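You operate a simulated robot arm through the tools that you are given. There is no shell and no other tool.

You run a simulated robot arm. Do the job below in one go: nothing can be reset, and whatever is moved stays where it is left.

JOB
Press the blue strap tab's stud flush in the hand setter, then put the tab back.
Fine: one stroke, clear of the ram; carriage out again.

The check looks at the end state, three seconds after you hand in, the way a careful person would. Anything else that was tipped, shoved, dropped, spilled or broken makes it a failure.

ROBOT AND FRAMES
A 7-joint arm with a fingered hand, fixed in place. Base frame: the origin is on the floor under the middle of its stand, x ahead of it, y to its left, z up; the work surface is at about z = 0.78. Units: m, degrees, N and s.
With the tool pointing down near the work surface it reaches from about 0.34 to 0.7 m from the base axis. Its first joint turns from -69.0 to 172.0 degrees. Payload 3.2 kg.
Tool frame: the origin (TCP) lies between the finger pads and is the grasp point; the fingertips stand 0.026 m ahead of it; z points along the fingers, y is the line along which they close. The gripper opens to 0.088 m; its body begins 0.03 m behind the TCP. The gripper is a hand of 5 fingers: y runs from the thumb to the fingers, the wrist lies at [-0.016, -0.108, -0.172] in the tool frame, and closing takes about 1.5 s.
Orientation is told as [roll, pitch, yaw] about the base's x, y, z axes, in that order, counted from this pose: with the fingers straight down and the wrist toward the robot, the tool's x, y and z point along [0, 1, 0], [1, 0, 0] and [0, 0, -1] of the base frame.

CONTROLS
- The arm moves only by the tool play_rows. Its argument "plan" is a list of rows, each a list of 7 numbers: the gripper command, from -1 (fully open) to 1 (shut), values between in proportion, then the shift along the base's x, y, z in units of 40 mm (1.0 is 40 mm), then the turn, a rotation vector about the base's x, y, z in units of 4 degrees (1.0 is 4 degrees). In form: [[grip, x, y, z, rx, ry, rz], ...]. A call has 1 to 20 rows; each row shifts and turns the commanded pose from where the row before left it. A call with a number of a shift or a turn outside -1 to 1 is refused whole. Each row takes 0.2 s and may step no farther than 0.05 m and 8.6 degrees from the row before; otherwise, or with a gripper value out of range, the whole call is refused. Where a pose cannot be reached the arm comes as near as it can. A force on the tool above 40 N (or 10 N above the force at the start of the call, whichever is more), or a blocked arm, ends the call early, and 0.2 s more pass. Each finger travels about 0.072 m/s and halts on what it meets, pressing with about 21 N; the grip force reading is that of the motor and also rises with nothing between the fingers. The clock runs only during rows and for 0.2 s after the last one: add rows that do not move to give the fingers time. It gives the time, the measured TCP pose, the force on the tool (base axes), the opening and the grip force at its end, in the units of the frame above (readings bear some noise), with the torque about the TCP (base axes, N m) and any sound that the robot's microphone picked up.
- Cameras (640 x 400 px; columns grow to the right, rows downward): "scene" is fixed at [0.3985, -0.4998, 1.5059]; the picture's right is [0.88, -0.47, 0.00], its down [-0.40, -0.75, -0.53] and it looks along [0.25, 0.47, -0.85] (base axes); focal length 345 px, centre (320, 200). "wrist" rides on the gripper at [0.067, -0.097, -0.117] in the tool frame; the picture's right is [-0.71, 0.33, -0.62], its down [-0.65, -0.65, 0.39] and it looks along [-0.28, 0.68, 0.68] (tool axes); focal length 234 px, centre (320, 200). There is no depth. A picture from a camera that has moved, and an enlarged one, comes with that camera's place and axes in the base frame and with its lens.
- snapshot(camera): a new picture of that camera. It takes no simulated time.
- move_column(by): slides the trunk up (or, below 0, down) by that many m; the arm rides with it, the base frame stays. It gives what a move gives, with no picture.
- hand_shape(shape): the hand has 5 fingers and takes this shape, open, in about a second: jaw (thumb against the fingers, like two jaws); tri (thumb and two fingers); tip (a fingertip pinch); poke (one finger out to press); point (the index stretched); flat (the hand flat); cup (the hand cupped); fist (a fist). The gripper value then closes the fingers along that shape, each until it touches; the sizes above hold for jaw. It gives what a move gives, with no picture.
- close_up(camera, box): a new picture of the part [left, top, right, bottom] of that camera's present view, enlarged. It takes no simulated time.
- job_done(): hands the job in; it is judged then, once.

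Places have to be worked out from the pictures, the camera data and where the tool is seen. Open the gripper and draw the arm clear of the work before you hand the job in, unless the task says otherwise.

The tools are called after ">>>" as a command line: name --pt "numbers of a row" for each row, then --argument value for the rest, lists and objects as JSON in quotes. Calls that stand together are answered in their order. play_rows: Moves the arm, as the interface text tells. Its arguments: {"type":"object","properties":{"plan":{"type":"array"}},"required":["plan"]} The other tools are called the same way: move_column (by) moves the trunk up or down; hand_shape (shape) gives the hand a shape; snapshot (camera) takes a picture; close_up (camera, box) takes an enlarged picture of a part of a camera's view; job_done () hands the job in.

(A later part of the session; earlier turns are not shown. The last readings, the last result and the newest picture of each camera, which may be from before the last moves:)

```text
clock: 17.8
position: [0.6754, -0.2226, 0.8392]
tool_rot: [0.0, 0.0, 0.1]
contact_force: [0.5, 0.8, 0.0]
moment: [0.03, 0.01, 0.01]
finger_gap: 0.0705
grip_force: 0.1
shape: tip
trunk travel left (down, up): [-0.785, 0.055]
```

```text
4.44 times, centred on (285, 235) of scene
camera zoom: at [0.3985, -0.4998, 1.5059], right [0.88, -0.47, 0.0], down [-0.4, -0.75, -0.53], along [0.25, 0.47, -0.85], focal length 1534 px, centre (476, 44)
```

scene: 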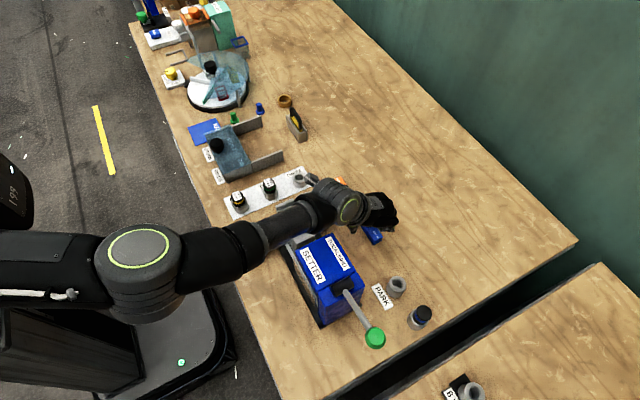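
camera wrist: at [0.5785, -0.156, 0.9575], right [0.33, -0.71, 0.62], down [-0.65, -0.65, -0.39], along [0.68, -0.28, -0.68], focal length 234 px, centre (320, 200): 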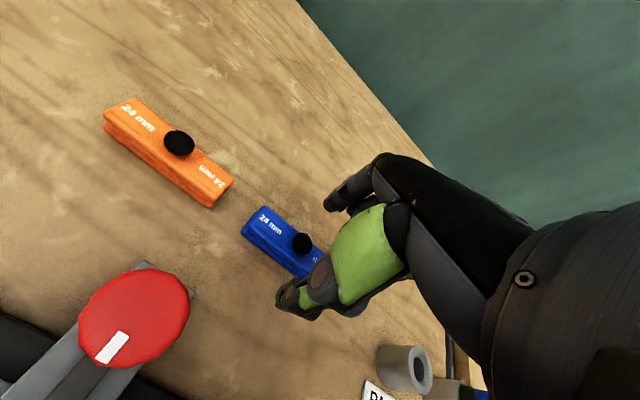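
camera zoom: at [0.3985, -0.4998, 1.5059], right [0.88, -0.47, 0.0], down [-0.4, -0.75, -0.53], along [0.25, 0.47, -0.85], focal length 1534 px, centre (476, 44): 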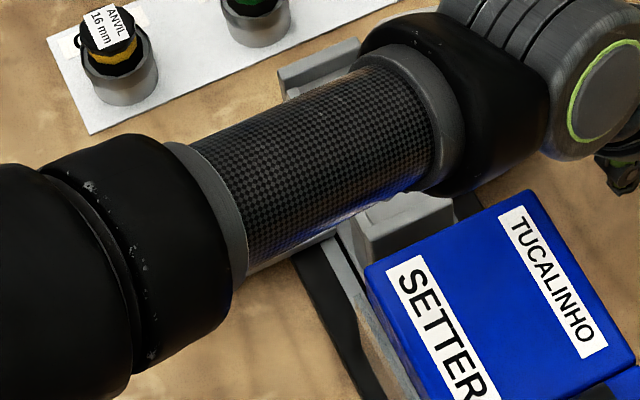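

The forearm would pass close to the setter's top edge, so I raise the trunk again by 3 cm (arm more stretched, forearm higher) and then descend.

>>> move_column --by 0.03

>>> play_rows --pt "-0.6 0.05 0.04 -0.7 0 0 0" --pt "-0.6 0 0 -0.68 0 0 0" --pt "-0.6 0 0 0 0 0 0"

>>> close_up --camera "scene" --box '[220, 150, 430, 310]'

>>> close_up --camera "wrist" --box '[220, 160, 380, 330]'

```text
clock: 18.6
position: [0.6756, -0.2221, 0.8681]
tool_rot: [0.1, 0.2, 0.0]
contact_force: [0.5, 0.3, 0.7]
moment: [0.0, 0.02, 0.0]
finger_gap: 0.07
grip_force: 0.0
shape: tip
trunk travel left (down, up): [-0.815, 0.025]
```

```text
clock: 19.4
position: [0.6781, -0.2225, 0.8144]
tool_rot: [0.0, 0.0, 0.0]
contact_force: [-0.3, -0.6, -0.4]
moment: [0.01, 0.01, -0.02]
finger_gap: 0.0703
grip_force: 0.1
shape: tip
trunk travel left (down, up): [-0.815, 0.025]
```

```text
2.50 times, centred on (325, 230) of scene
camera zoom: at [0.3985, -0.4998, 1.5059], right [0.88, -0.47, 0.0], down [-0.4, -0.75, -0.53], along [0.25, 0.47, -0.85], focal length 863 px, centre (308, 125)
```

zoom: 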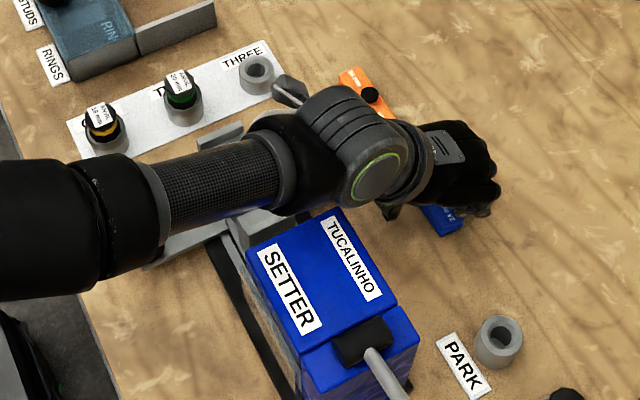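

```text
2.35 times, centred on (300, 245) of wrist
camera zoom: at [0.5804, -0.1563, 0.9331], right [0.33, -0.71, 0.62], down [-0.65, -0.65, -0.39], along [0.68, -0.28, -0.68], focal length 551 px, centre (367, 94)
```

zoom: 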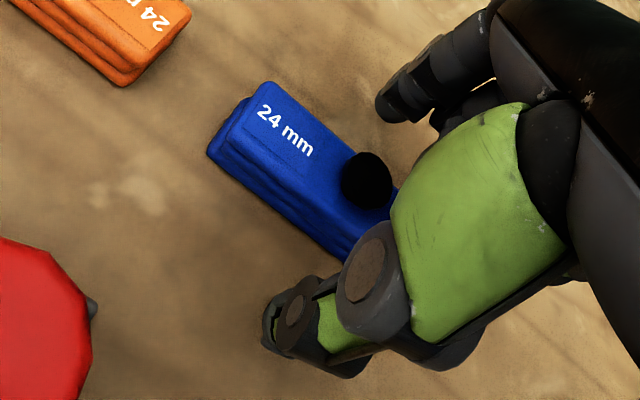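

TCP is at z = 0.814 with the stud centred at (0.680, -0.222). I close gradually on the tab.

>>> play_rows --pt "-0.2 0 0 0 0 0 0" --pt "0.1 0 0 0 0 0 0" --pt "0.3 0 0 0 0 0 0" --pt "0.4 0 0 0 0 0 0" --pt "0.5 0 0 0 0 0 0" --pt "0.6 0 0 0 0 0 0" --pt "0.8 0 0 0 0 0 0" --pt "1 0 0 0 0 0 0" --pt "1 0 0 0 0 0 0" --pt "1 0 0 0 0 0 0"

>>> snapshot --camera "wrist"

>>> close_up --camera "wrist" --box '[220, 160, 380, 330]'

```text
clock: 21.6
position: [0.6782, -0.221, 0.8137]
tool_rot: [0.1, 0.0, 0.0]
contact_force: [-0.9, 0.7, 0.2]
moment: [0.0, 0.01, 0.02]
finger_gap: 0.0201
grip_force: 21.3
shape: tip
trunk travel left (down, up): [-0.815, 0.025]
```

```text
taken
camera wrist: at [0.5808, -0.1561, 0.9331], right [0.33, -0.71, 0.62], down [-0.65, -0.65, -0.39], along [0.68, -0.28, -0.68], focal length 234 px, centre (320, 200)
```

wrist: 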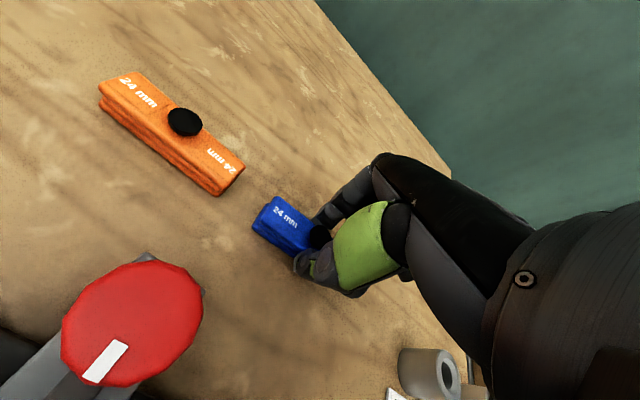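

```text
2.35 times, centred on (300, 245) of wrist
camera zoom: at [0.5808, -0.1561, 0.9331], right [0.33, -0.71, 0.62], down [-0.65, -0.65, -0.39], along [0.68, -0.28, -0.68], focal length 551 px, centre (367, 94)
```

zoom: 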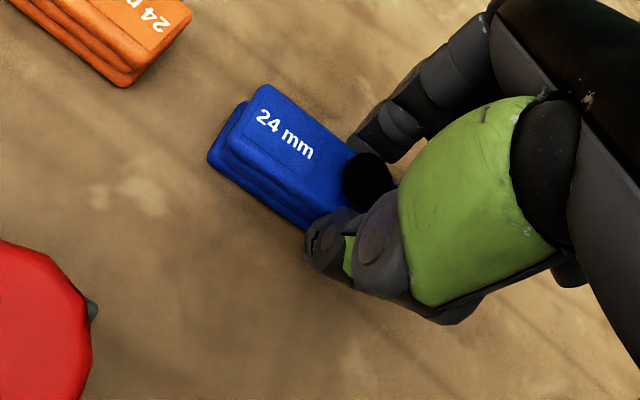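

The tab is held (gap 20 mm, 21 N). I lift it straight up about 11 cm and check it hangs level.

>>> play_rows --pt "1 0 0 0.4 0 0 0" --pt "1 0 0 0.7 0 0 0" --pt "1 0 0 0.9 0 0 0" --pt "1 0 0 0.9 0 0 0" --pt "1 0 0 0 0 0 0"

>>> snapshot --camera "wrist"

>>> close_up --camera "scene" --box '[300, 130, 440, 250]'

>>> close_up --camera "wrist" --box '[220, 160, 380, 330]'

```text
clock: 22.8
position: [0.6812, -0.222, 0.9279]
tool_rot: [0.1, 0.1, 0.0]
contact_force: [0.6, -0.3, 0.0]
moment: [-0.02, 0.02, 0.01]
finger_gap: 0.0201
grip_force: 21.0
shape: tip
trunk travel left (down, up): [-0.815, 0.025]
```

```text
taken
camera wrist: at [0.5841, -0.1563, 1.0467], right [0.33, -0.71, 0.62], down [-0.65, -0.65, -0.39], along [0.68, -0.28, -0.68], focal length 234 px, centre (320, 200)
```

wrist: 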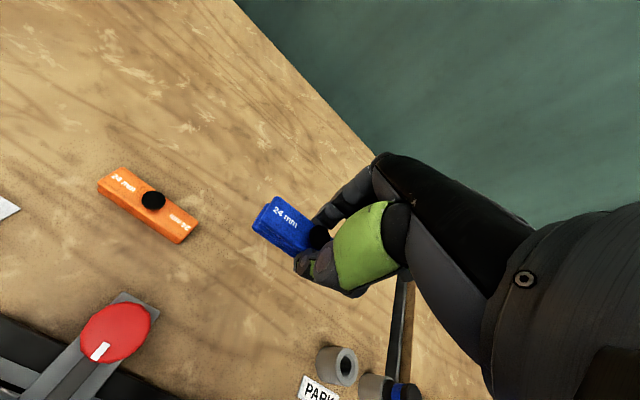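

```text
3.33 times, centred on (370, 190) of scene
camera zoom: at [0.3985, -0.4998, 1.5059], right [0.88, -0.47, 0.0], down [-0.4, -0.75, -0.53], along [0.25, 0.47, -0.85], focal length 1150 px, centre (153, 233)
```

zoom: 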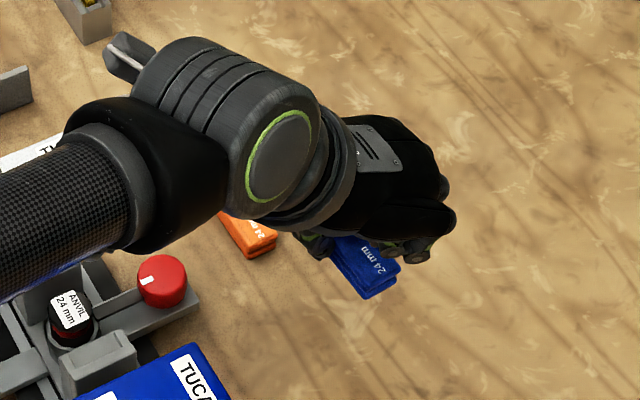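

```text
2.35 times, centred on (300, 245) of wrist
camera zoom: at [0.5841, -0.1563, 1.0467], right [0.33, -0.71, 0.62], down [-0.65, -0.65, -0.39], along [0.68, -0.28, -0.68], focal length 551 px, centre (367, 94)
```

zoom: 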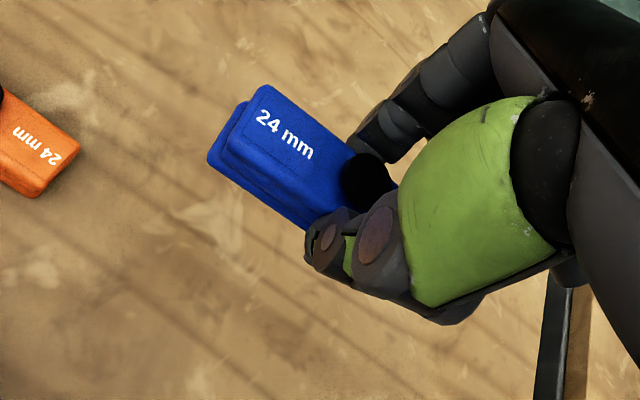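

The tab hangs level in the pinch. I carry it over to above the cradle, aiming for (0.521, -0.1615) at z ≈ 0.96.

>>> play_rows --pt "1 0 0.1 0.5 0 0 0" --pt "1 -0.5 0.3 0.3 0 0 0" --pt "1 -0.7 0.3 0 0 0 0" --pt "1 -0.7 0.3 0 0 0 0" --pt "1 -0.7 0.25 0 0 0 0" --pt "1 -0.7 0.15 0 0 0 0" --pt "1 -0.7 0.1 0 0 0 0" --pt "1 0 0 0 0 0 0"

>>> snapshot --camera "wrist"

>>> snapshot --camera "scene"

```text
clock: 24.6
position: [0.5208, -0.1614, 0.9619]
tool_rot: [0.1, 0.1, 0.0]
contact_force: [0.5, -0.1, -0.7]
moment: [0.0, 0.01, -0.01]
finger_gap: 0.02
grip_force: 21.0
shape: tip
trunk travel left (down, up): [-0.815, 0.025]
```

```text
taken
camera wrist: at [0.4239, -0.0963, 1.0792], right [0.33, -0.71, 0.62], down [-0.65, -0.65, -0.39], along [0.68, -0.28, -0.68], focal length 234 px, centre (320, 200)
```

wrist: 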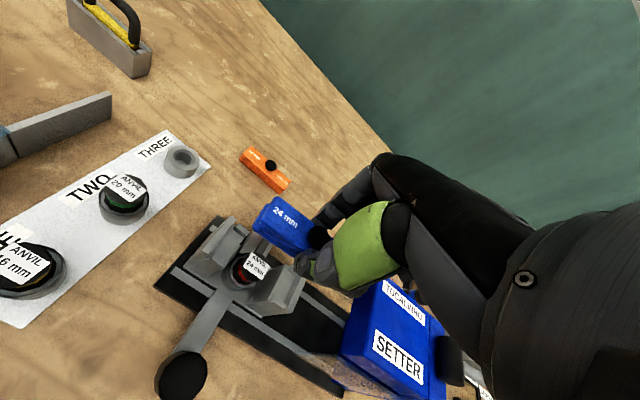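

```text
taken
```

scene: 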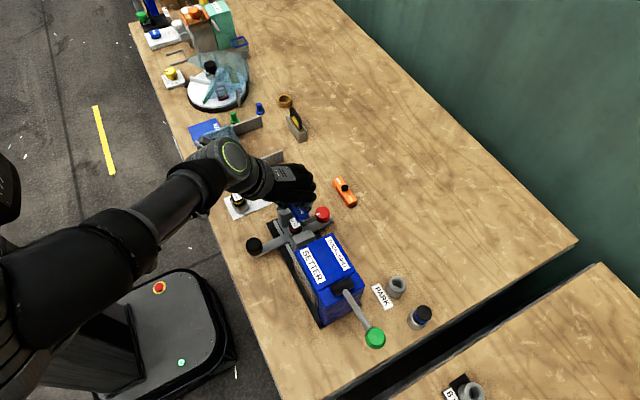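

Held tab is above the carriage. I lower to z ≈ 0.905 (tab bottom about 2 cm over the lips) and check alignment.

>>> play_rows --pt "1 0 0 -0.7 0 0 0" --pt "1 0 0 -0.7 0 0 0" --pt "1 0 0 0 0 0 0"

>>> close_up --camera "wrist" --box '[180, 180, 360, 340]'

>>> close_up --camera "scene" --box '[230, 150, 350, 270]'

```text
clock: 25.4
position: [0.518, -0.1618, 0.907]
tool_rot: [0.1, -0.1, 0.0]
contact_force: [0.1, -0.6, 0.2]
moment: [0.0, -0.02, 0.0]
finger_gap: 0.0198
grip_force: 21.4
shape: tip
trunk travel left (down, up): [-0.815, 0.025]
```

```text
2.50 times, centred on (270, 260) of wrist
camera zoom: at [0.4209, -0.0955, 1.0252], right [0.33, -0.71, 0.62], down [-0.65, -0.65, -0.39], along [0.68, -0.28, -0.68], focal length 585 px, centre (445, 50)
```

zoom: 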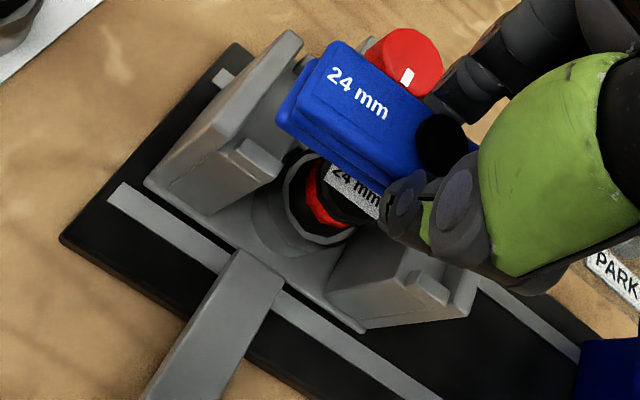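

```text
3.33 times, centred on (290, 210) of scene
camera zoom: at [0.3985, -0.4998, 1.5059], right [0.88, -0.47, 0.0], down [-0.4, -0.75, -0.53], along [0.25, 0.47, -0.85], focal length 1150 px, centre (420, 167)
```

zoom: 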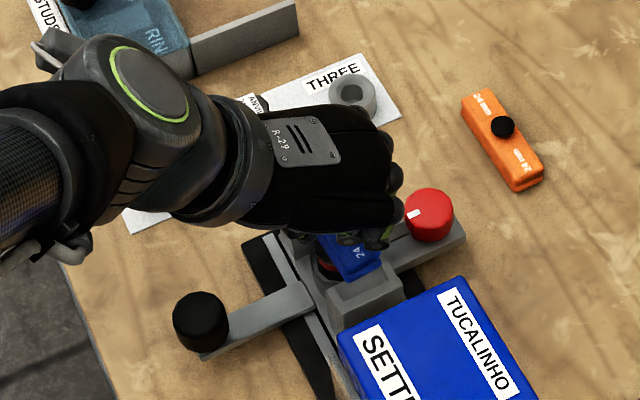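

From this view the tab centre is about (0.5185, -0.161) and the cradle centre about (0.5225, -0.1635). I correct by +4 mm in x and -2.5 mm in y and lower to just at the lips.

>>> play_rows --pt "1 0.1 -0.06 0 0 0 0" --pt "1 0 0 -0.3 0 0 0" --pt "1 0 0 0 0 0 0"

>>> close_up --camera "wrist" --box '[180, 180, 360, 340]'

>>> close_up --camera "scene" --box '[260, 180, 340, 250]'

```text
clock: 26.2
position: [0.5231, -0.1626, 0.8954]
tool_rot: [0.2, 0.1, 0.1]
contact_force: [0.4, -0.2, -0.8]
moment: [0.02, 0.04, 0.01]
finger_gap: 0.0199
grip_force: 21.2
shape: tip
trunk travel left (down, up): [-0.815, 0.025]
```

```text
2.50 times, centred on (270, 260) of wrist
camera zoom: at [0.4257, -0.0968, 1.013], right [0.33, -0.71, 0.62], down [-0.65, -0.65, -0.39], along [0.68, -0.28, -0.68], focal length 585 px, centre (445, 50)
```

zoom: 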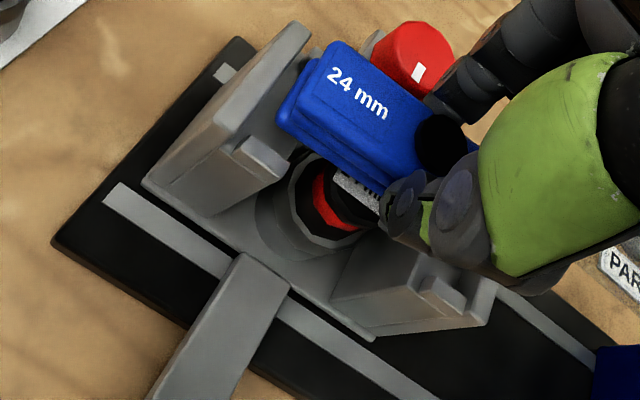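

```text
5.71 times, centred on (300, 215) of scene
camera zoom: at [0.3985, -0.4998, 1.5059], right [0.88, -0.47, 0.0], down [-0.4, -0.75, -0.53], along [0.25, 0.47, -0.85], focal length 1972 px, centre (434, 114)
```

zoom: 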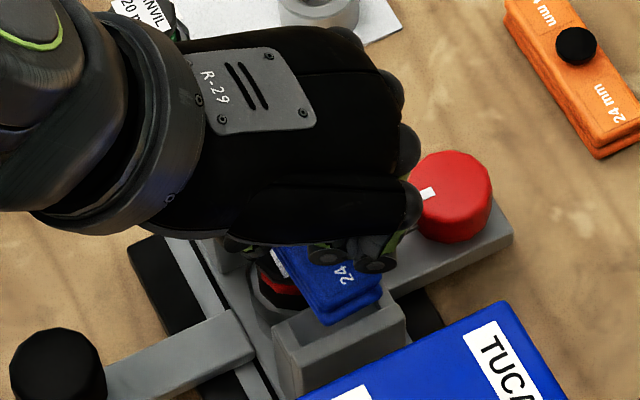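

Alignment: stud about (0.523, -0.162), cradle centre about (0.522, -0.164). I nudge y by -1.5 mm and lower in small steps, watching the force.

>>> play_rows --pt "1 0 -0.04 -0.1 0 0 0" --pt "1 0 0 -0.15 0 0 0" --pt "1 0 0 0 0 0 0"

>>> close_up --camera "wrist" --box '[180, 180, 360, 340]'

>>> close_up --camera "scene" --box '[270, 200, 340, 250]'

```text
clock: 27.0
position: [0.523, -0.1626, 0.8881]
tool_rot: [0.0, -0.4, 0.0]
contact_force: [1.2, -0.1, 19.7]
moment: [-0.04, -0.13, -0.06]
finger_gap: 0.0204
grip_force: 21.0
shape: tip
trunk travel left (down, up): [-0.815, 0.025]
```

```text
2.50 times, centred on (270, 260) of wrist
camera zoom: at [0.4241, -0.0971, 1.0052], right [0.33, -0.71, 0.63], down [-0.65, -0.65, -0.39], along [0.69, -0.28, -0.67], focal length 585 px, centre (445, 50)
```

zoom: 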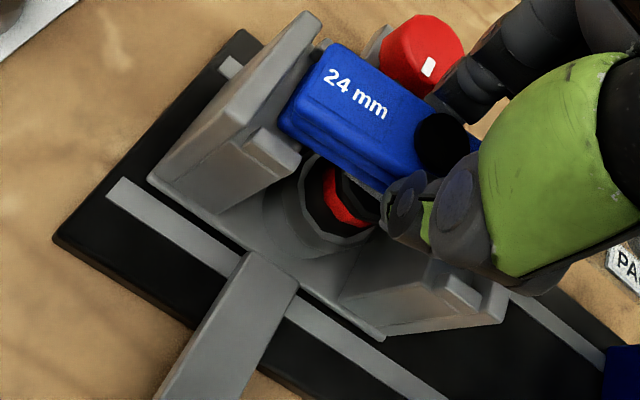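

```text
8.00 times, centred on (305, 225) of scene
camera zoom: at [0.3985, -0.4998, 1.5059], right [0.88, -0.47, 0.0], down [-0.4, -0.75, -0.53], along [0.25, 0.47, -0.85], focal length 2760 px, centre (440, 0)
```

zoom: 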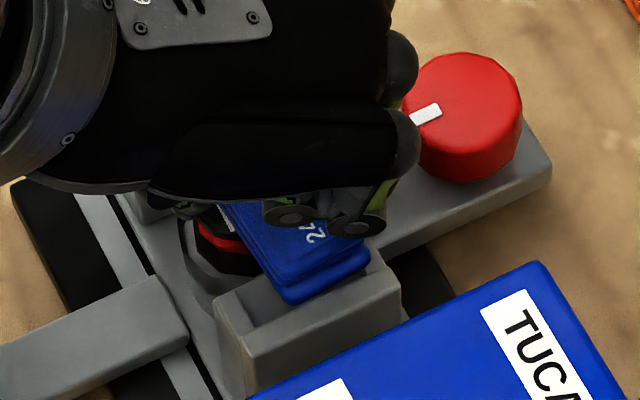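

I feel contact (20 N) at z = 0.888, so the tab is likely resting on a lip. I zoom in on the saddle to see which way it is off.

>>> close_up --camera "scene" --box '[290, 220, 325, 250]'

>>> close_up --camera "wrist" --box '[220, 180, 320, 260]'

>>> close_up --camera "wrist" --box '[300, 240, 390, 320]'

```text
13.33 times, centred on (308, 235) of scene
camera zoom: at [0.3985, -0.4998, 1.5059], right [0.88, -0.47, 0.0], down [-0.4, -0.75, -0.53], along [0.25, 0.47, -0.85], focal length 4601 px, centre (487, -267)
```

zoom: 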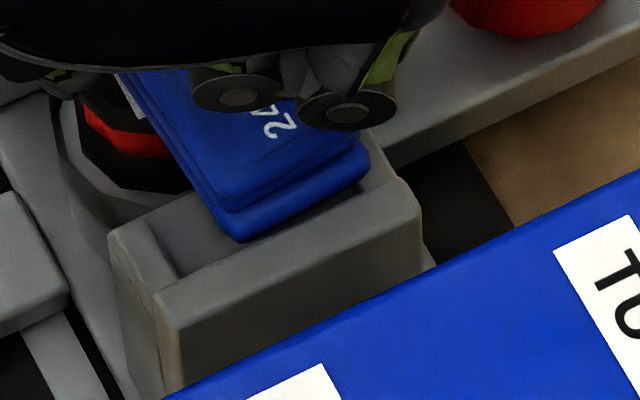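

```text
5.00 times, centred on (270, 220) of wrist
camera zoom: at [0.4241, -0.0971, 1.0052], right [0.33, -0.71, 0.63], down [-0.65, -0.65, -0.39], along [0.69, -0.28, -0.67], focal length 1171 px, centre (570, 100)
```

zoom: 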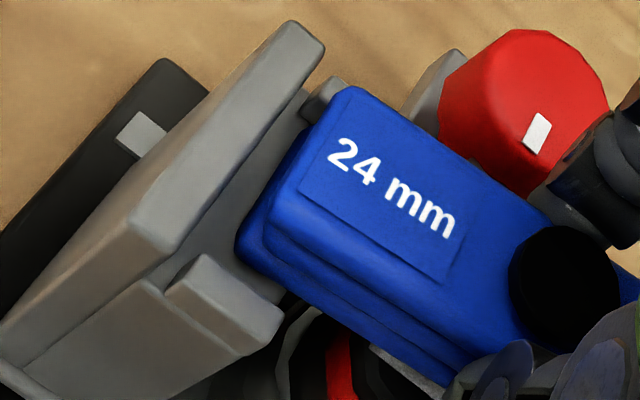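

```text
5.00 times, centred on (345, 280) of wrist
camera zoom: at [0.4241, -0.0971, 1.0052], right [0.33, -0.71, 0.63], down [-0.65, -0.65, -0.39], along [0.69, -0.28, -0.67], focal length 1171 px, centre (195, -200)
```

zoom: 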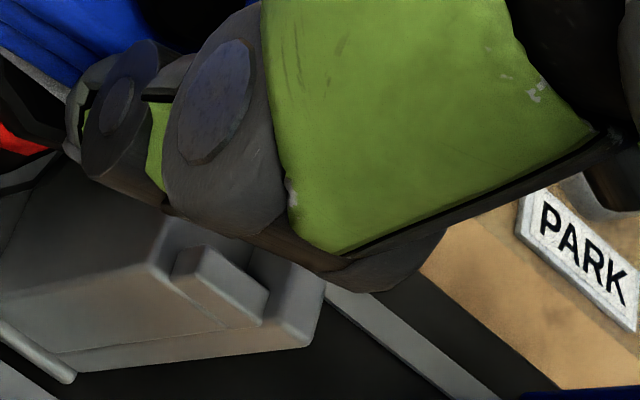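

The tab overlaps the +x lips: on the -x side there is a gap of about 7–9 mm. I lift 5 mm, shift 4.5 mm towards -x and lower gently again.

>>> play_rows --pt "1 0 0 0.15 0 0 0" --pt "1 -0.11 0 0 0 0 0" --pt "1 0 0 0 0 0 0" --pt "1 0 0 -0.12 0 0 0" --pt "1 0 0 0 0 0 0"

>>> close_up --camera "scene" --box '[290, 220, 325, 250]'

>>> close_up --camera "wrist" --box '[220, 180, 320, 260]'

```text
clock: 28.2
position: [0.5182, -0.1645, 0.884]
tool_rot: [0.1, 0.0, 0.1]
contact_force: [-0.5, -1.1, 3.5]
moment: [0.02, -0.03, -0.03]
finger_gap: 0.0202
grip_force: 21.0
shape: tip
trunk travel left (down, up): [-0.815, 0.025]
```

```text
13.33 times, centred on (308, 235) of scene
camera zoom: at [0.3985, -0.4998, 1.5059], right [0.88, -0.47, 0.0], down [-0.4, -0.75, -0.53], along [0.25, 0.47, -0.85], focal length 4601 px, centre (487, -267)
```

zoom: 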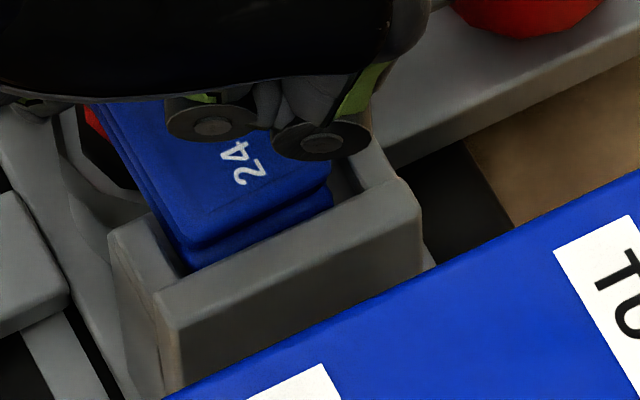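

```text
5.00 times, centred on (270, 220) of wrist
camera zoom: at [0.4201, -0.0982, 1.0028], right [0.33, -0.71, 0.62], down [-0.65, -0.65, -0.39], along [0.68, -0.28, -0.68], focal length 1171 px, centre (570, 100)
```

zoom: 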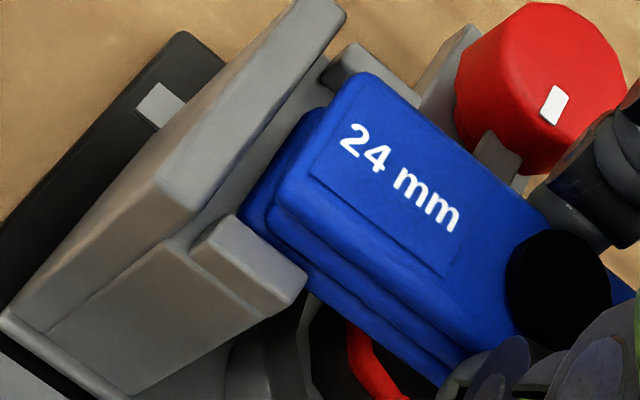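

Now the tab is inside the pocket, but close to the -x lip (gap on the +x side about 6 mm). I lift 2 mm, go back +2.5 mm in x and lower until it rests.

>>> play_rows --pt "1 0 0 0.06 0 0 0" --pt "1 0.07 0 0 0 0 0" --pt "1 0 0 0 0 0 0" --pt "1 0 0 -0.08 0 0 0" --pt "1 0 0 0 0 0 0"

>>> close_up --camera "scene" --box '[290, 220, 325, 250]'

>>> close_up --camera "wrist" --box '[220, 180, 320, 260]'

```text
clock: 29.4
position: [0.5204, -0.1655, 0.8842]
tool_rot: [0.0, 0.0, 0.0]
contact_force: [-0.6, -0.7, 0.4]
moment: [0.0, -0.01, -0.02]
finger_gap: 0.0203
grip_force: 21.1
shape: tip
trunk travel left (down, up): [-0.815, 0.025]
```

```text
13.33 times, centred on (308, 235) of scene
camera zoom: at [0.3985, -0.4998, 1.5059], right [0.88, -0.47, 0.0], down [-0.4, -0.75, -0.53], along [0.25, 0.47, -0.85], focal length 4601 px, centre (487, -267)
```

zoom: 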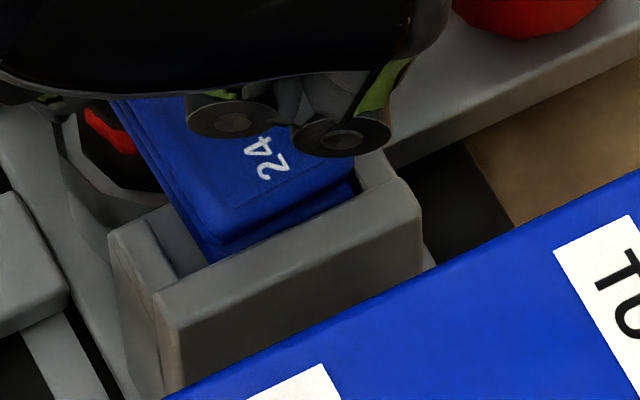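

```text
5.00 times, centred on (270, 220) of wrist
camera zoom: at [0.4229, -0.099, 1.0029], right [0.33, -0.71, 0.62], down [-0.65, -0.65, -0.39], along [0.68, -0.28, -0.68], focal length 1171 px, centre (570, 100)
```

zoom: 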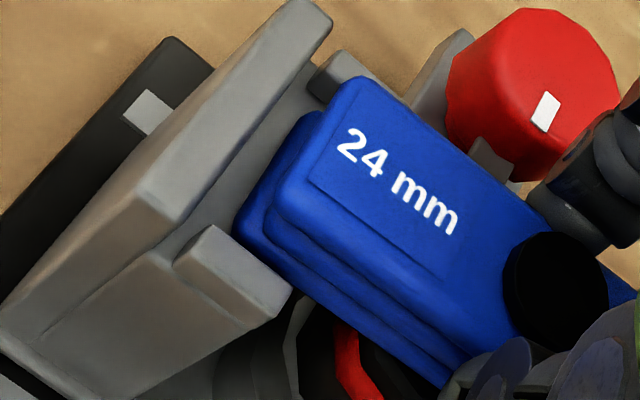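

The tab is now between both lips but a little near the -y wall; I shift +2.5 mm in y and lower further to feel the floor.

>>> play_rows --pt "1 0 0.06 0 0 0 0" --pt "1 0 0 -0.06 0 0 0" --pt "1 0 0 0 0 0 0"

>>> close_up --camera "scene" --box '[290, 220, 325, 250]'

>>> close_up --camera "wrist" --box '[220, 180, 320, 260]'

```text
clock: 30.2
position: [0.5204, -0.1623, 0.8835]
tool_rot: [0.1, -0.2, 0.0]
contact_force: [0.0, -1.4, 11.1]
moment: [-0.01, 0.02, 0.01]
finger_gap: 0.0203
grip_force: 21.2
shape: tip
trunk travel left (down, up): [-0.815, 0.025]
```

```text
13.33 times, centred on (308, 235) of scene
camera zoom: at [0.3985, -0.4998, 1.5059], right [0.88, -0.47, 0.0], down [-0.4, -0.75, -0.53], along [0.25, 0.47, -0.85], focal length 4601 px, centre (487, -267)
```

zoom: 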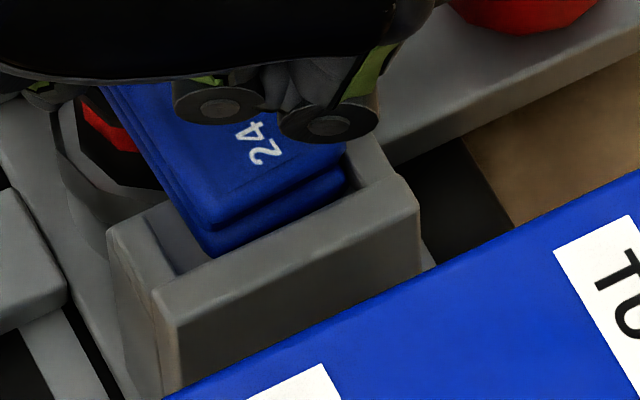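

```text
5.00 times, centred on (270, 220) of wrist
camera zoom: at [0.4221, -0.0958, 1.0018], right [0.33, -0.71, 0.62], down [-0.65, -0.65, -0.39], along [0.68, -0.28, -0.68], focal length 1171 px, centre (570, 100)
```

zoom: 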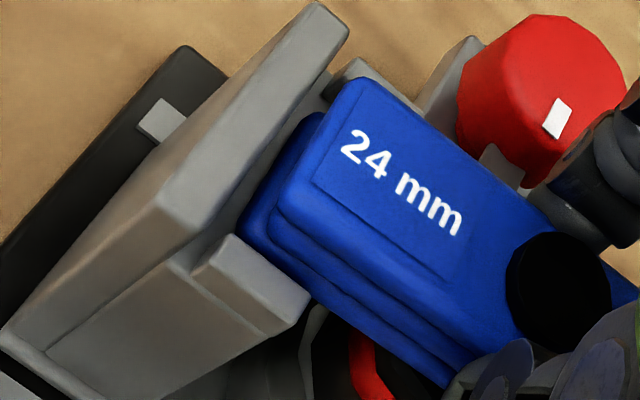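

The tab rests on both saddle floors (11 N, no moment). I ease off 1 mm, open the fingers moderately, then rise.

>>> play_rows --pt "1 0 0 0.03 0 0 0" --pt "0.5 0 0 0 0 0 0" --pt "0.3 0 0 0 0 0 0" --pt "0.1 0 0 0 0 0 0" --pt "-0.2 0 0 0 0 0 0" --pt "-0.2 0 0 0 0 0 0"

>>> close_up --camera "wrist" --box '[180, 180, 360, 340]'

>>> close_up --camera "scene" --box '[270, 200, 340, 250]'

```text
clock: 31.6
position: [0.521, -0.1619, 0.883]
tool_rot: [0.1, 0.0, 0.1]
contact_force: [-0.8, -0.8, -1.4]
moment: [0.02, 0.0, 0.0]
finger_gap: 0.052
grip_force: 0.0
shape: tip
trunk travel left (down, up): [-0.815, 0.025]
```

```text
2.50 times, centred on (270, 260) of wrist
camera zoom: at [0.4228, -0.0955, 1.0015], right [0.33, -0.71, 0.62], down [-0.65, -0.65, -0.39], along [0.68, -0.28, -0.68], focal length 585 px, centre (445, 50)
```

zoom: 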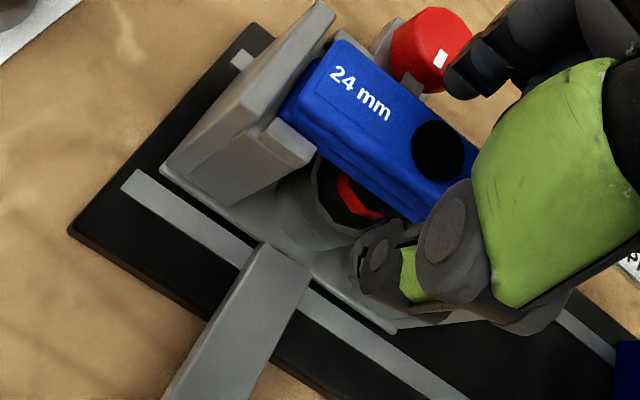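

```text
8.00 times, centred on (305, 225) of scene
camera zoom: at [0.3985, -0.4998, 1.5059], right [0.88, -0.47, 0.0], down [-0.4, -0.75, -0.53], along [0.25, 0.47, -0.85], focal length 2760 px, centre (440, 0)
```

zoom: 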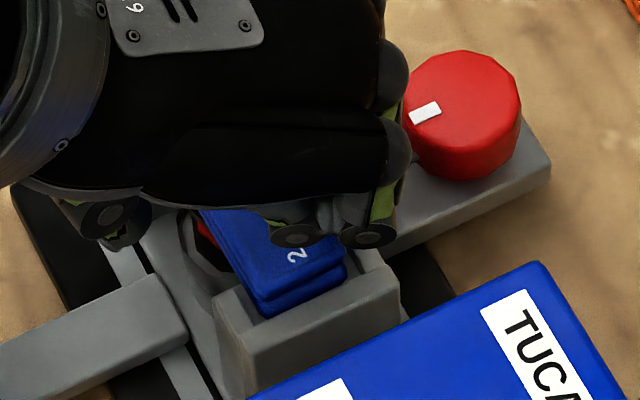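

The tab is released in the cradle. I rise straight up and inspect the seating.

>>> play_rows --pt "-0.2 0 0 0.4 0 0 0" --pt "-0.2 0 0 0.8 0 0 0" --pt "-0.2 0 0 0.8 0 0 0" --pt "-0.2 -0.5 0.6 0.8 0 0 0" --pt "-0.2 -0.8 0.9 0.5 0 0 0" --pt "-0.2 -0.8 0.9 0 0 0 0" --pt "-0.2 0 0 0 0 0 0"

>>> snapshot --camera "wrist"

>>> snapshot --camera "scene"

>>> close_up --camera "scene" --box '[240, 190, 340, 270]'

```text
refused: row 5 steps farther than a row can; nothing moved
```

```text
taken
camera wrist: at [0.4228, -0.0955, 1.0015], right [0.33, -0.71, 0.62], down [-0.65, -0.65, -0.39], along [0.68, -0.28, -0.68], focal length 234 px, centre (320, 200)
```

wrist: 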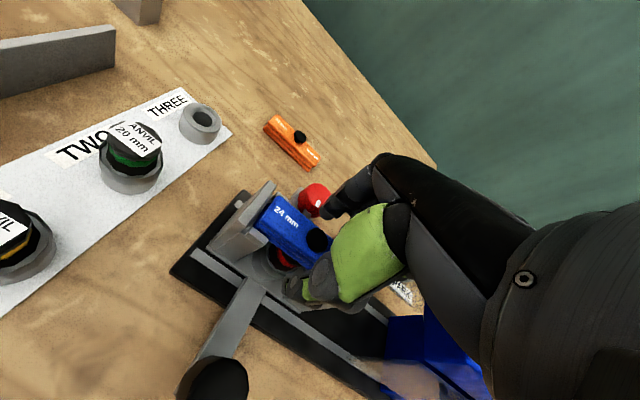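

```text
taken
```

scene: 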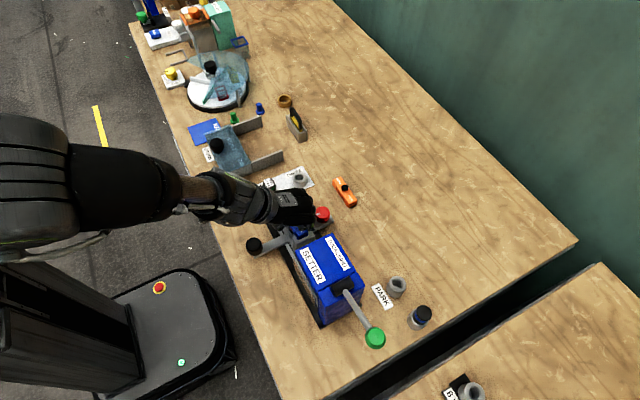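

```text
5.00 times, centred on (290, 230) of scene
camera zoom: at [0.3985, -0.4998, 1.5059], right [0.88, -0.47, 0.0], down [-0.4, -0.75, -0.53], along [0.25, 0.47, -0.85], focal length 1725 px, centre (470, 50)
```

zoom: 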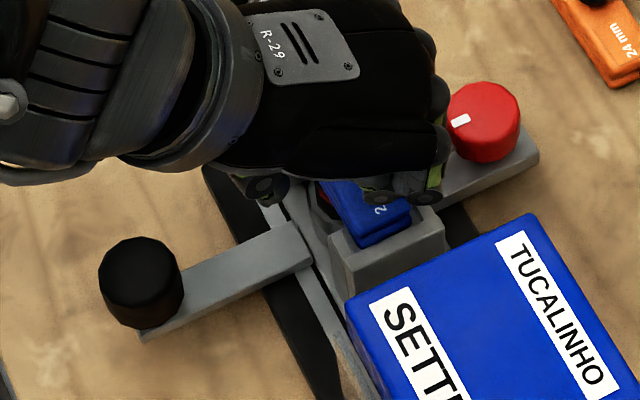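

The call was refused because one row was too long; nothing moved. I repeat the rise with shorter steps.

>>> play_rows --pt "-0.2 0 0 0.4 0 0 0" --pt "-0.2 0 0 0.8 0 0 0" --pt "-0.2 0 0 0.8 0 0 0" --pt "-0.2 0 0 0.8 0 0 0" --pt "-0.2 -0.7 0.7 0.3 0 0 0" --pt "-0.2 -0.7 0.7 0 0 0 0" --pt "-0.2 -0.7 0.7 0 0 0 0" --pt "-0.2 0 0 0 0 0 0"

>>> snapshot --camera "wrist"

>>> snapshot --camera "scene"

>>> close_up --camera "scene" --box '[240, 190, 340, 270]'

```text
clock: 33.4
position: [0.4367, -0.0813, 1.0077]
tool_rot: [0.1, 0.2, 0.0]
contact_force: [0.8, 0.1, -0.7]
moment: [-0.02, 0.01, 0.02]
finger_gap: 0.0525
grip_force: 0.1
shape: tip
trunk travel left (down, up): [-0.815, 0.025]
```

```text
taken
camera wrist: at [0.3402, -0.0157, 1.127], right [0.33, -0.71, 0.62], down [-0.65, -0.65, -0.39], along [0.68, -0.28, -0.68], focal length 234 px, centre (320, 200)
```

wrist: 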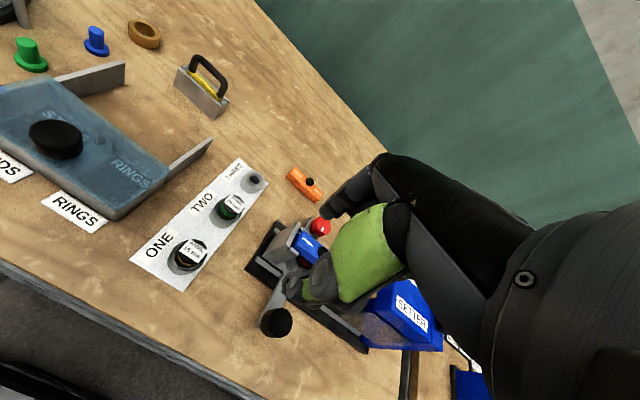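

```text
taken
```

scene: 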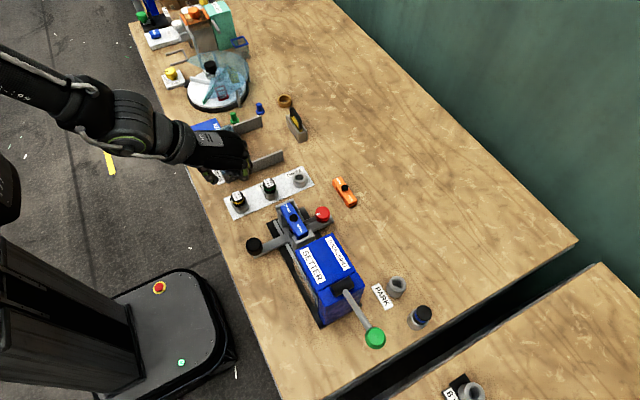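

```text
5.00 times, centred on (290, 230) of scene
camera zoom: at [0.3985, -0.4998, 1.5059], right [0.88, -0.47, 0.0], down [-0.4, -0.75, -0.53], along [0.25, 0.47, -0.85], focal length 1725 px, centre (470, 50)
```

zoom: 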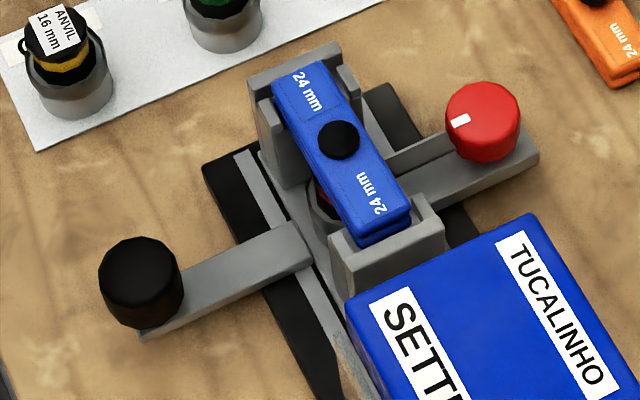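

The tab sits neatly between walls and lips with its stud over the anvil. Before pushing the carriage I look into the setter's throat from the front (+y side) with the wrist camera.

>>> play_rows --pt "-0.2 0 0.3 0 0 0 -1" --pt "-0.2 0 0.3 0 0 0 -1" --pt "-0.2 0 0.3 0 0 0 -1" --pt "-0.2 0 0.3 0 0 0 -1" --pt "-0.2 0 0.3 0 0 0 -1" --pt "-0.2 0 0.3 0 0 0 -1" --pt "-0.2 0 0 0 0 0 -1" --pt "-0.2 0 0 0 0 0 -1" --pt "-0.2 0 0 0 0 0 -1" --pt "-0.2 0 0 0 0 0 -1" --pt "-0.2 0 0 0 0 0 -1" --pt "-0.2 0 0 0 0 0 -1" --pt "-0.2 0 0 0 -1 0 -1" --pt "-0.2 0 0 0 -1 0 -1" --pt "-0.2 0 0 0 -1 0 -1" --pt "-0.2 0 0 0 -1 0 -1" --pt "-0.2 0 0 0 -1 0 0"

>>> snapshot --camera "wrist"

>>> snapshot --camera "scene"

```text
clock: 37.0
position: [0.4441, -0.0109, 1.0022]
tool_rot: [-11.0, -16.7, -62.6]
contact_force: [0.2, 0.2, 1.0]
moment: [0.02, 0.02, 0.02]
finger_gap: 0.0524
grip_force: 0.1
shape: tip
out of reach, approached as far as the arm can: row 2, 3
trunk travel left (down, up): [-0.815, 0.025]
```

```text
taken
camera wrist: at [0.4656, 0.1371, 1.0735], right [-0.46, -0.36, 0.81], down [-0.89, 0.16, -0.44], along [0.02, -0.92, -0.39], focal length 234 px, centre (320, 200)
```

wrist: 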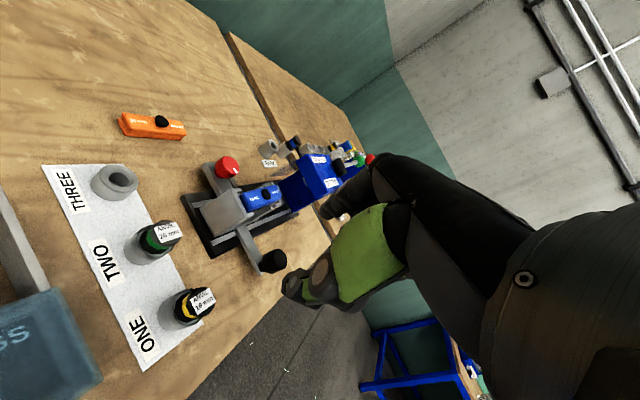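

```text
taken
```

scene: 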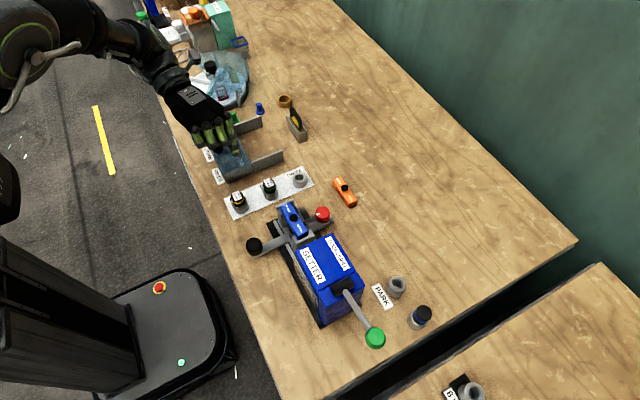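

I enlarge this frontal view of the setter.

>>> close_up --camera "wrist" --box '[180, 120, 380, 280]'

>>> close_up --camera "wrist" --box '[240, 140, 350, 230]'

```text
2.50 times, centred on (280, 200) of wrist
camera zoom: at [0.4656, 0.1371, 1.0735], right [-0.46, -0.36, 0.81], down [-0.89, 0.16, -0.44], along [0.02, -0.92, -0.39], focal length 585 px, centre (420, 200)
```

zoom: 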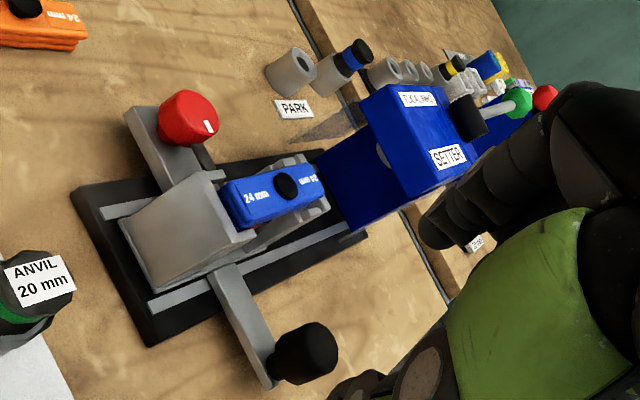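

```text
4.44 times, centred on (295, 185) of wrist
camera zoom: at [0.4656, 0.1371, 1.0735], right [-0.46, -0.36, 0.81], down [-0.89, 0.16, -0.44], along [0.02, -0.92, -0.39], focal length 1041 px, centre (431, 267)
```

zoom: 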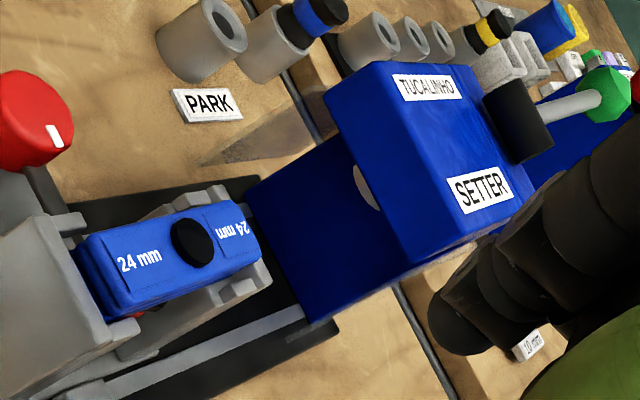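

The setter is a C-frame: the head overhangs (underside ≈ 0.904) with the ram beneath it and the rear column face at about y ≈ -0.353, so the carriage must travel in about 0.14 m. I plan to straddle the black carriage knob with thumb and index along y (hand yaw ≈ -88°); first I undo the tilt and go above the knob at about (0.419, -0.160).

>>> play_rows --pt "-0.6 0 0 0 1 0 0" --pt "-0.6 0 0 0 1 0 1" --pt "-0.6 0 0 0 1 0 1" --pt "-0.6 0 0 0 1 0 1" --pt "-0.6 0 0 0 1 0 1" --pt "-0.6 -0.06 -0.37 0 0 0 -1" --pt "-0.6 -0.06 -0.37 0 0 0 -1" --pt "-0.6 -0.06 -0.37 0 0 0 -1" --pt "-0.6 -0.06 -0.37 0 0 0 -1" --pt "-0.6 -0.06 -0.37 0 0 0 -1" --pt "-0.6 -0.06 -0.37 0 0 0 -1" --pt "-0.6 -0.06 -0.37 0 0 0 -1" --pt "-0.6 -0.06 -0.37 0 0 0 -1" --pt "-0.6 -0.06 -0.37 0 0 0 -1" --pt "-0.6 -0.06 -0.37 0 0 0 -1" --pt "-0.6 0 0 0 0 0 0"

>>> snapshot --camera "wrist"

>>> snapshot --camera "scene"

```text
clock: 40.4
position: [0.4209, -0.1601, 1.0031]
tool_rot: [0.0, -0.1, -88.1]
contact_force: [-0.2, 0.0, 0.9]
moment: [0.01, 0.02, 0.01]
finger_gap: 0.0702
grip_force: 0.0
shape: tip
trunk travel left (down, up): [-0.815, 0.025]
```

```text
taken
camera wrist: at [0.4842, -0.0612, 1.1211], right [-0.7, -0.36, 0.62], down [-0.67, 0.63, -0.39], along [-0.26, -0.69, -0.68], focal length 234 px, centre (320, 200)
```

wrist: 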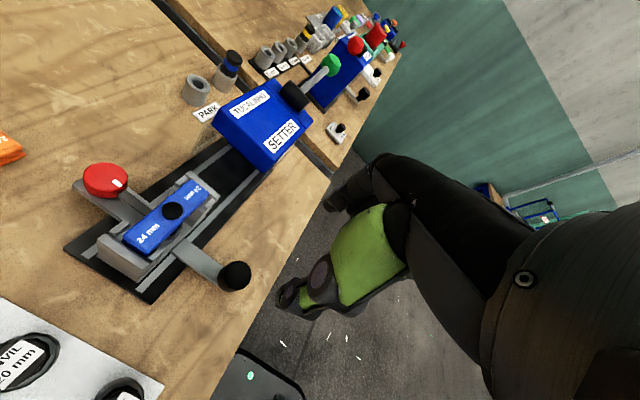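

```text
taken
```

scene: 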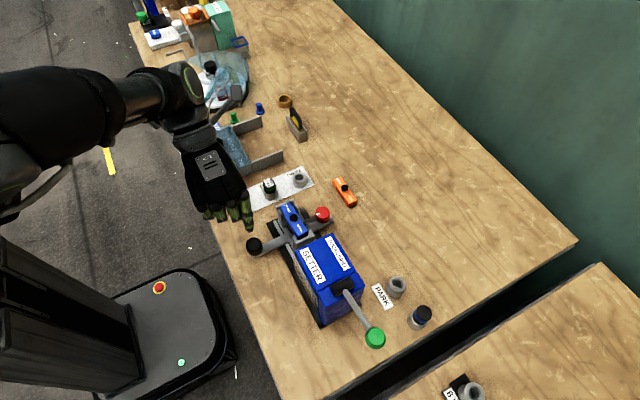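

The knob is seen at about (0.420, -0.161), right under the hand. I descend to z ≈ 0.86 and check before straddling it.

>>> play_rows --pt "-0.6 0 0 -0.9 0 0 0" --pt "-0.6 0 0 -0.9 0 0 0" --pt "-0.6 0 0 -0.9 0 0 0" --pt "-0.6 0 0 -0.8 0 0 0" --pt "-0.6 0 0 0 0 0 0"

>>> close_up --camera "wrist" --box '[180, 160, 400, 330]'

>>> snapshot --camera "scene"

>>> close_up --camera "scene" --box '[170, 160, 330, 290]'

```text
clock: 41.6
position: [0.4229, -0.162, 0.8634]
tool_rot: [0.1, 0.2, -87.9]
contact_force: [-0.1, 0.0, -0.3]
moment: [0.0, 0.0, -0.03]
finger_gap: 0.0702
grip_force: 0.0
shape: tip
trunk travel left (down, up): [-0.815, 0.025]
```

```text
2.35 times, centred on (290, 245) of wrist
camera zoom: at [0.4859, -0.0624, 0.9814], right [-0.7, -0.36, 0.62], down [-0.67, 0.63, -0.39], along [-0.25, -0.69, -0.68], focal length 551 px, centre (391, 94)
```

zoom: 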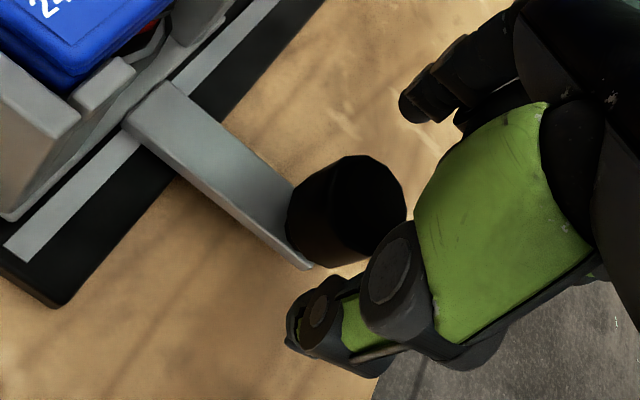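

```text
taken
```

scene: 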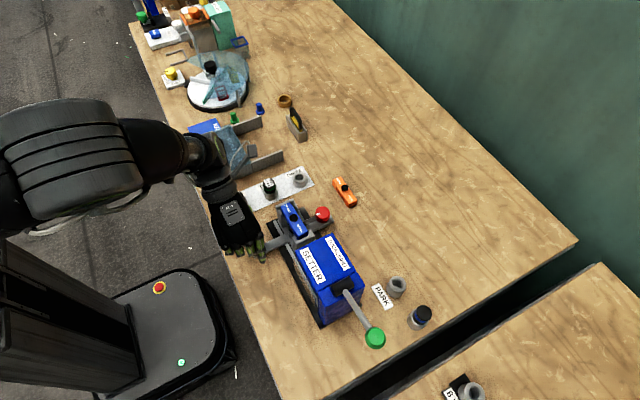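

```text
3.08 times, centred on (250, 225) of scene
camera zoom: at [0.3985, -0.4998, 1.5059], right [0.88, -0.47, 0.0], down [-0.4, -0.75, -0.53], along [0.25, 0.47, -0.85], focal length 1062 px, centre (535, 123)
```

zoom: 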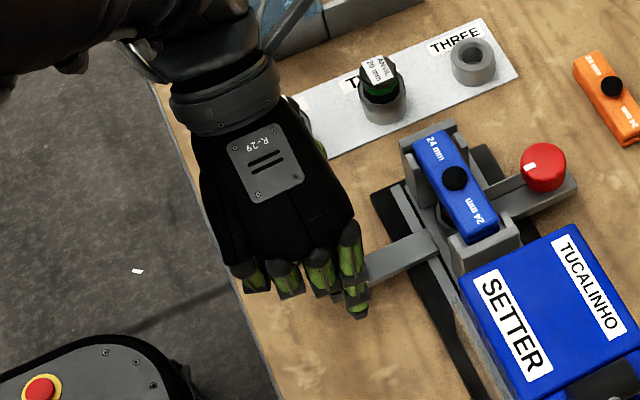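

The knob is centred between thumb and index. I descend to z ≈ 0.836 and close on the knob.

>>> play_rows --pt "-0.6 -0.03 0 -0.35 0 0 0" --pt "-0.6 0 0 -0.35 0 0 0" --pt "-0.4 0 0 0 0 0 0" --pt "-0.2 0 0 0 0 0 0" --pt "0 0 0 0 0 0 0" --pt "0.2 0 0 0 0 0 0" --pt "0.4 0 0 0 0 0 0" --pt "0.4 0 0 0 0 0 0"

>>> close_up --camera "wrist" --box '[180, 160, 400, 330]'

>>> close_up --camera "scene" --box '[170, 160, 330, 290]'

```text
clock: 43.4
position: [0.4191, -0.1606, 0.836]
tool_rot: [0.0, 0.1, -88.1]
contact_force: [-1.2, -0.2, -2.3]
moment: [0.08, 0.04, 0.03]
finger_gap: 0.0284
grip_force: 20.3
shape: tip
trunk travel left (down, up): [-0.815, 0.025]
```

```text
2.35 times, centred on (290, 245) of wrist
camera zoom: at [0.4824, -0.0611, 0.9546], right [-0.7, -0.36, 0.62], down [-0.67, 0.63, -0.39], along [-0.25, -0.69, -0.68], focal length 551 px, centre (391, 94)
```

zoom: 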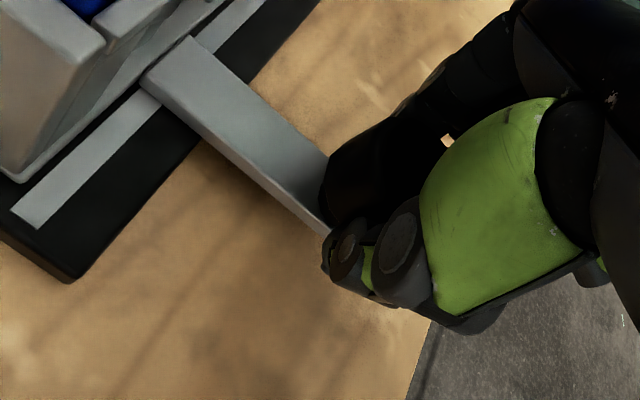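

```text
3.08 times, centred on (250, 225) of scene
camera zoom: at [0.3985, -0.4998, 1.5059], right [0.88, -0.47, 0.0], down [-0.4, -0.75, -0.53], along [0.25, 0.47, -0.85], focal length 1062 px, centre (535, 123)
```

zoom: 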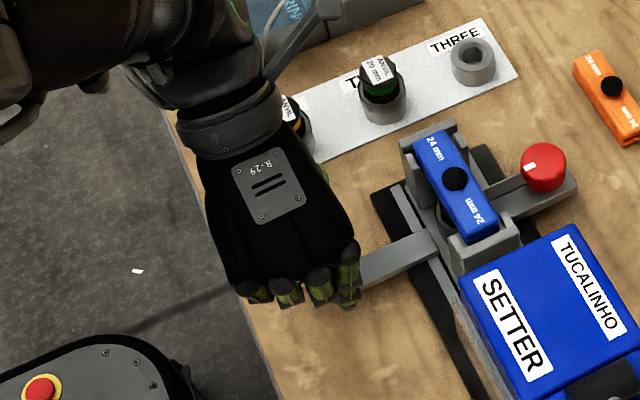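

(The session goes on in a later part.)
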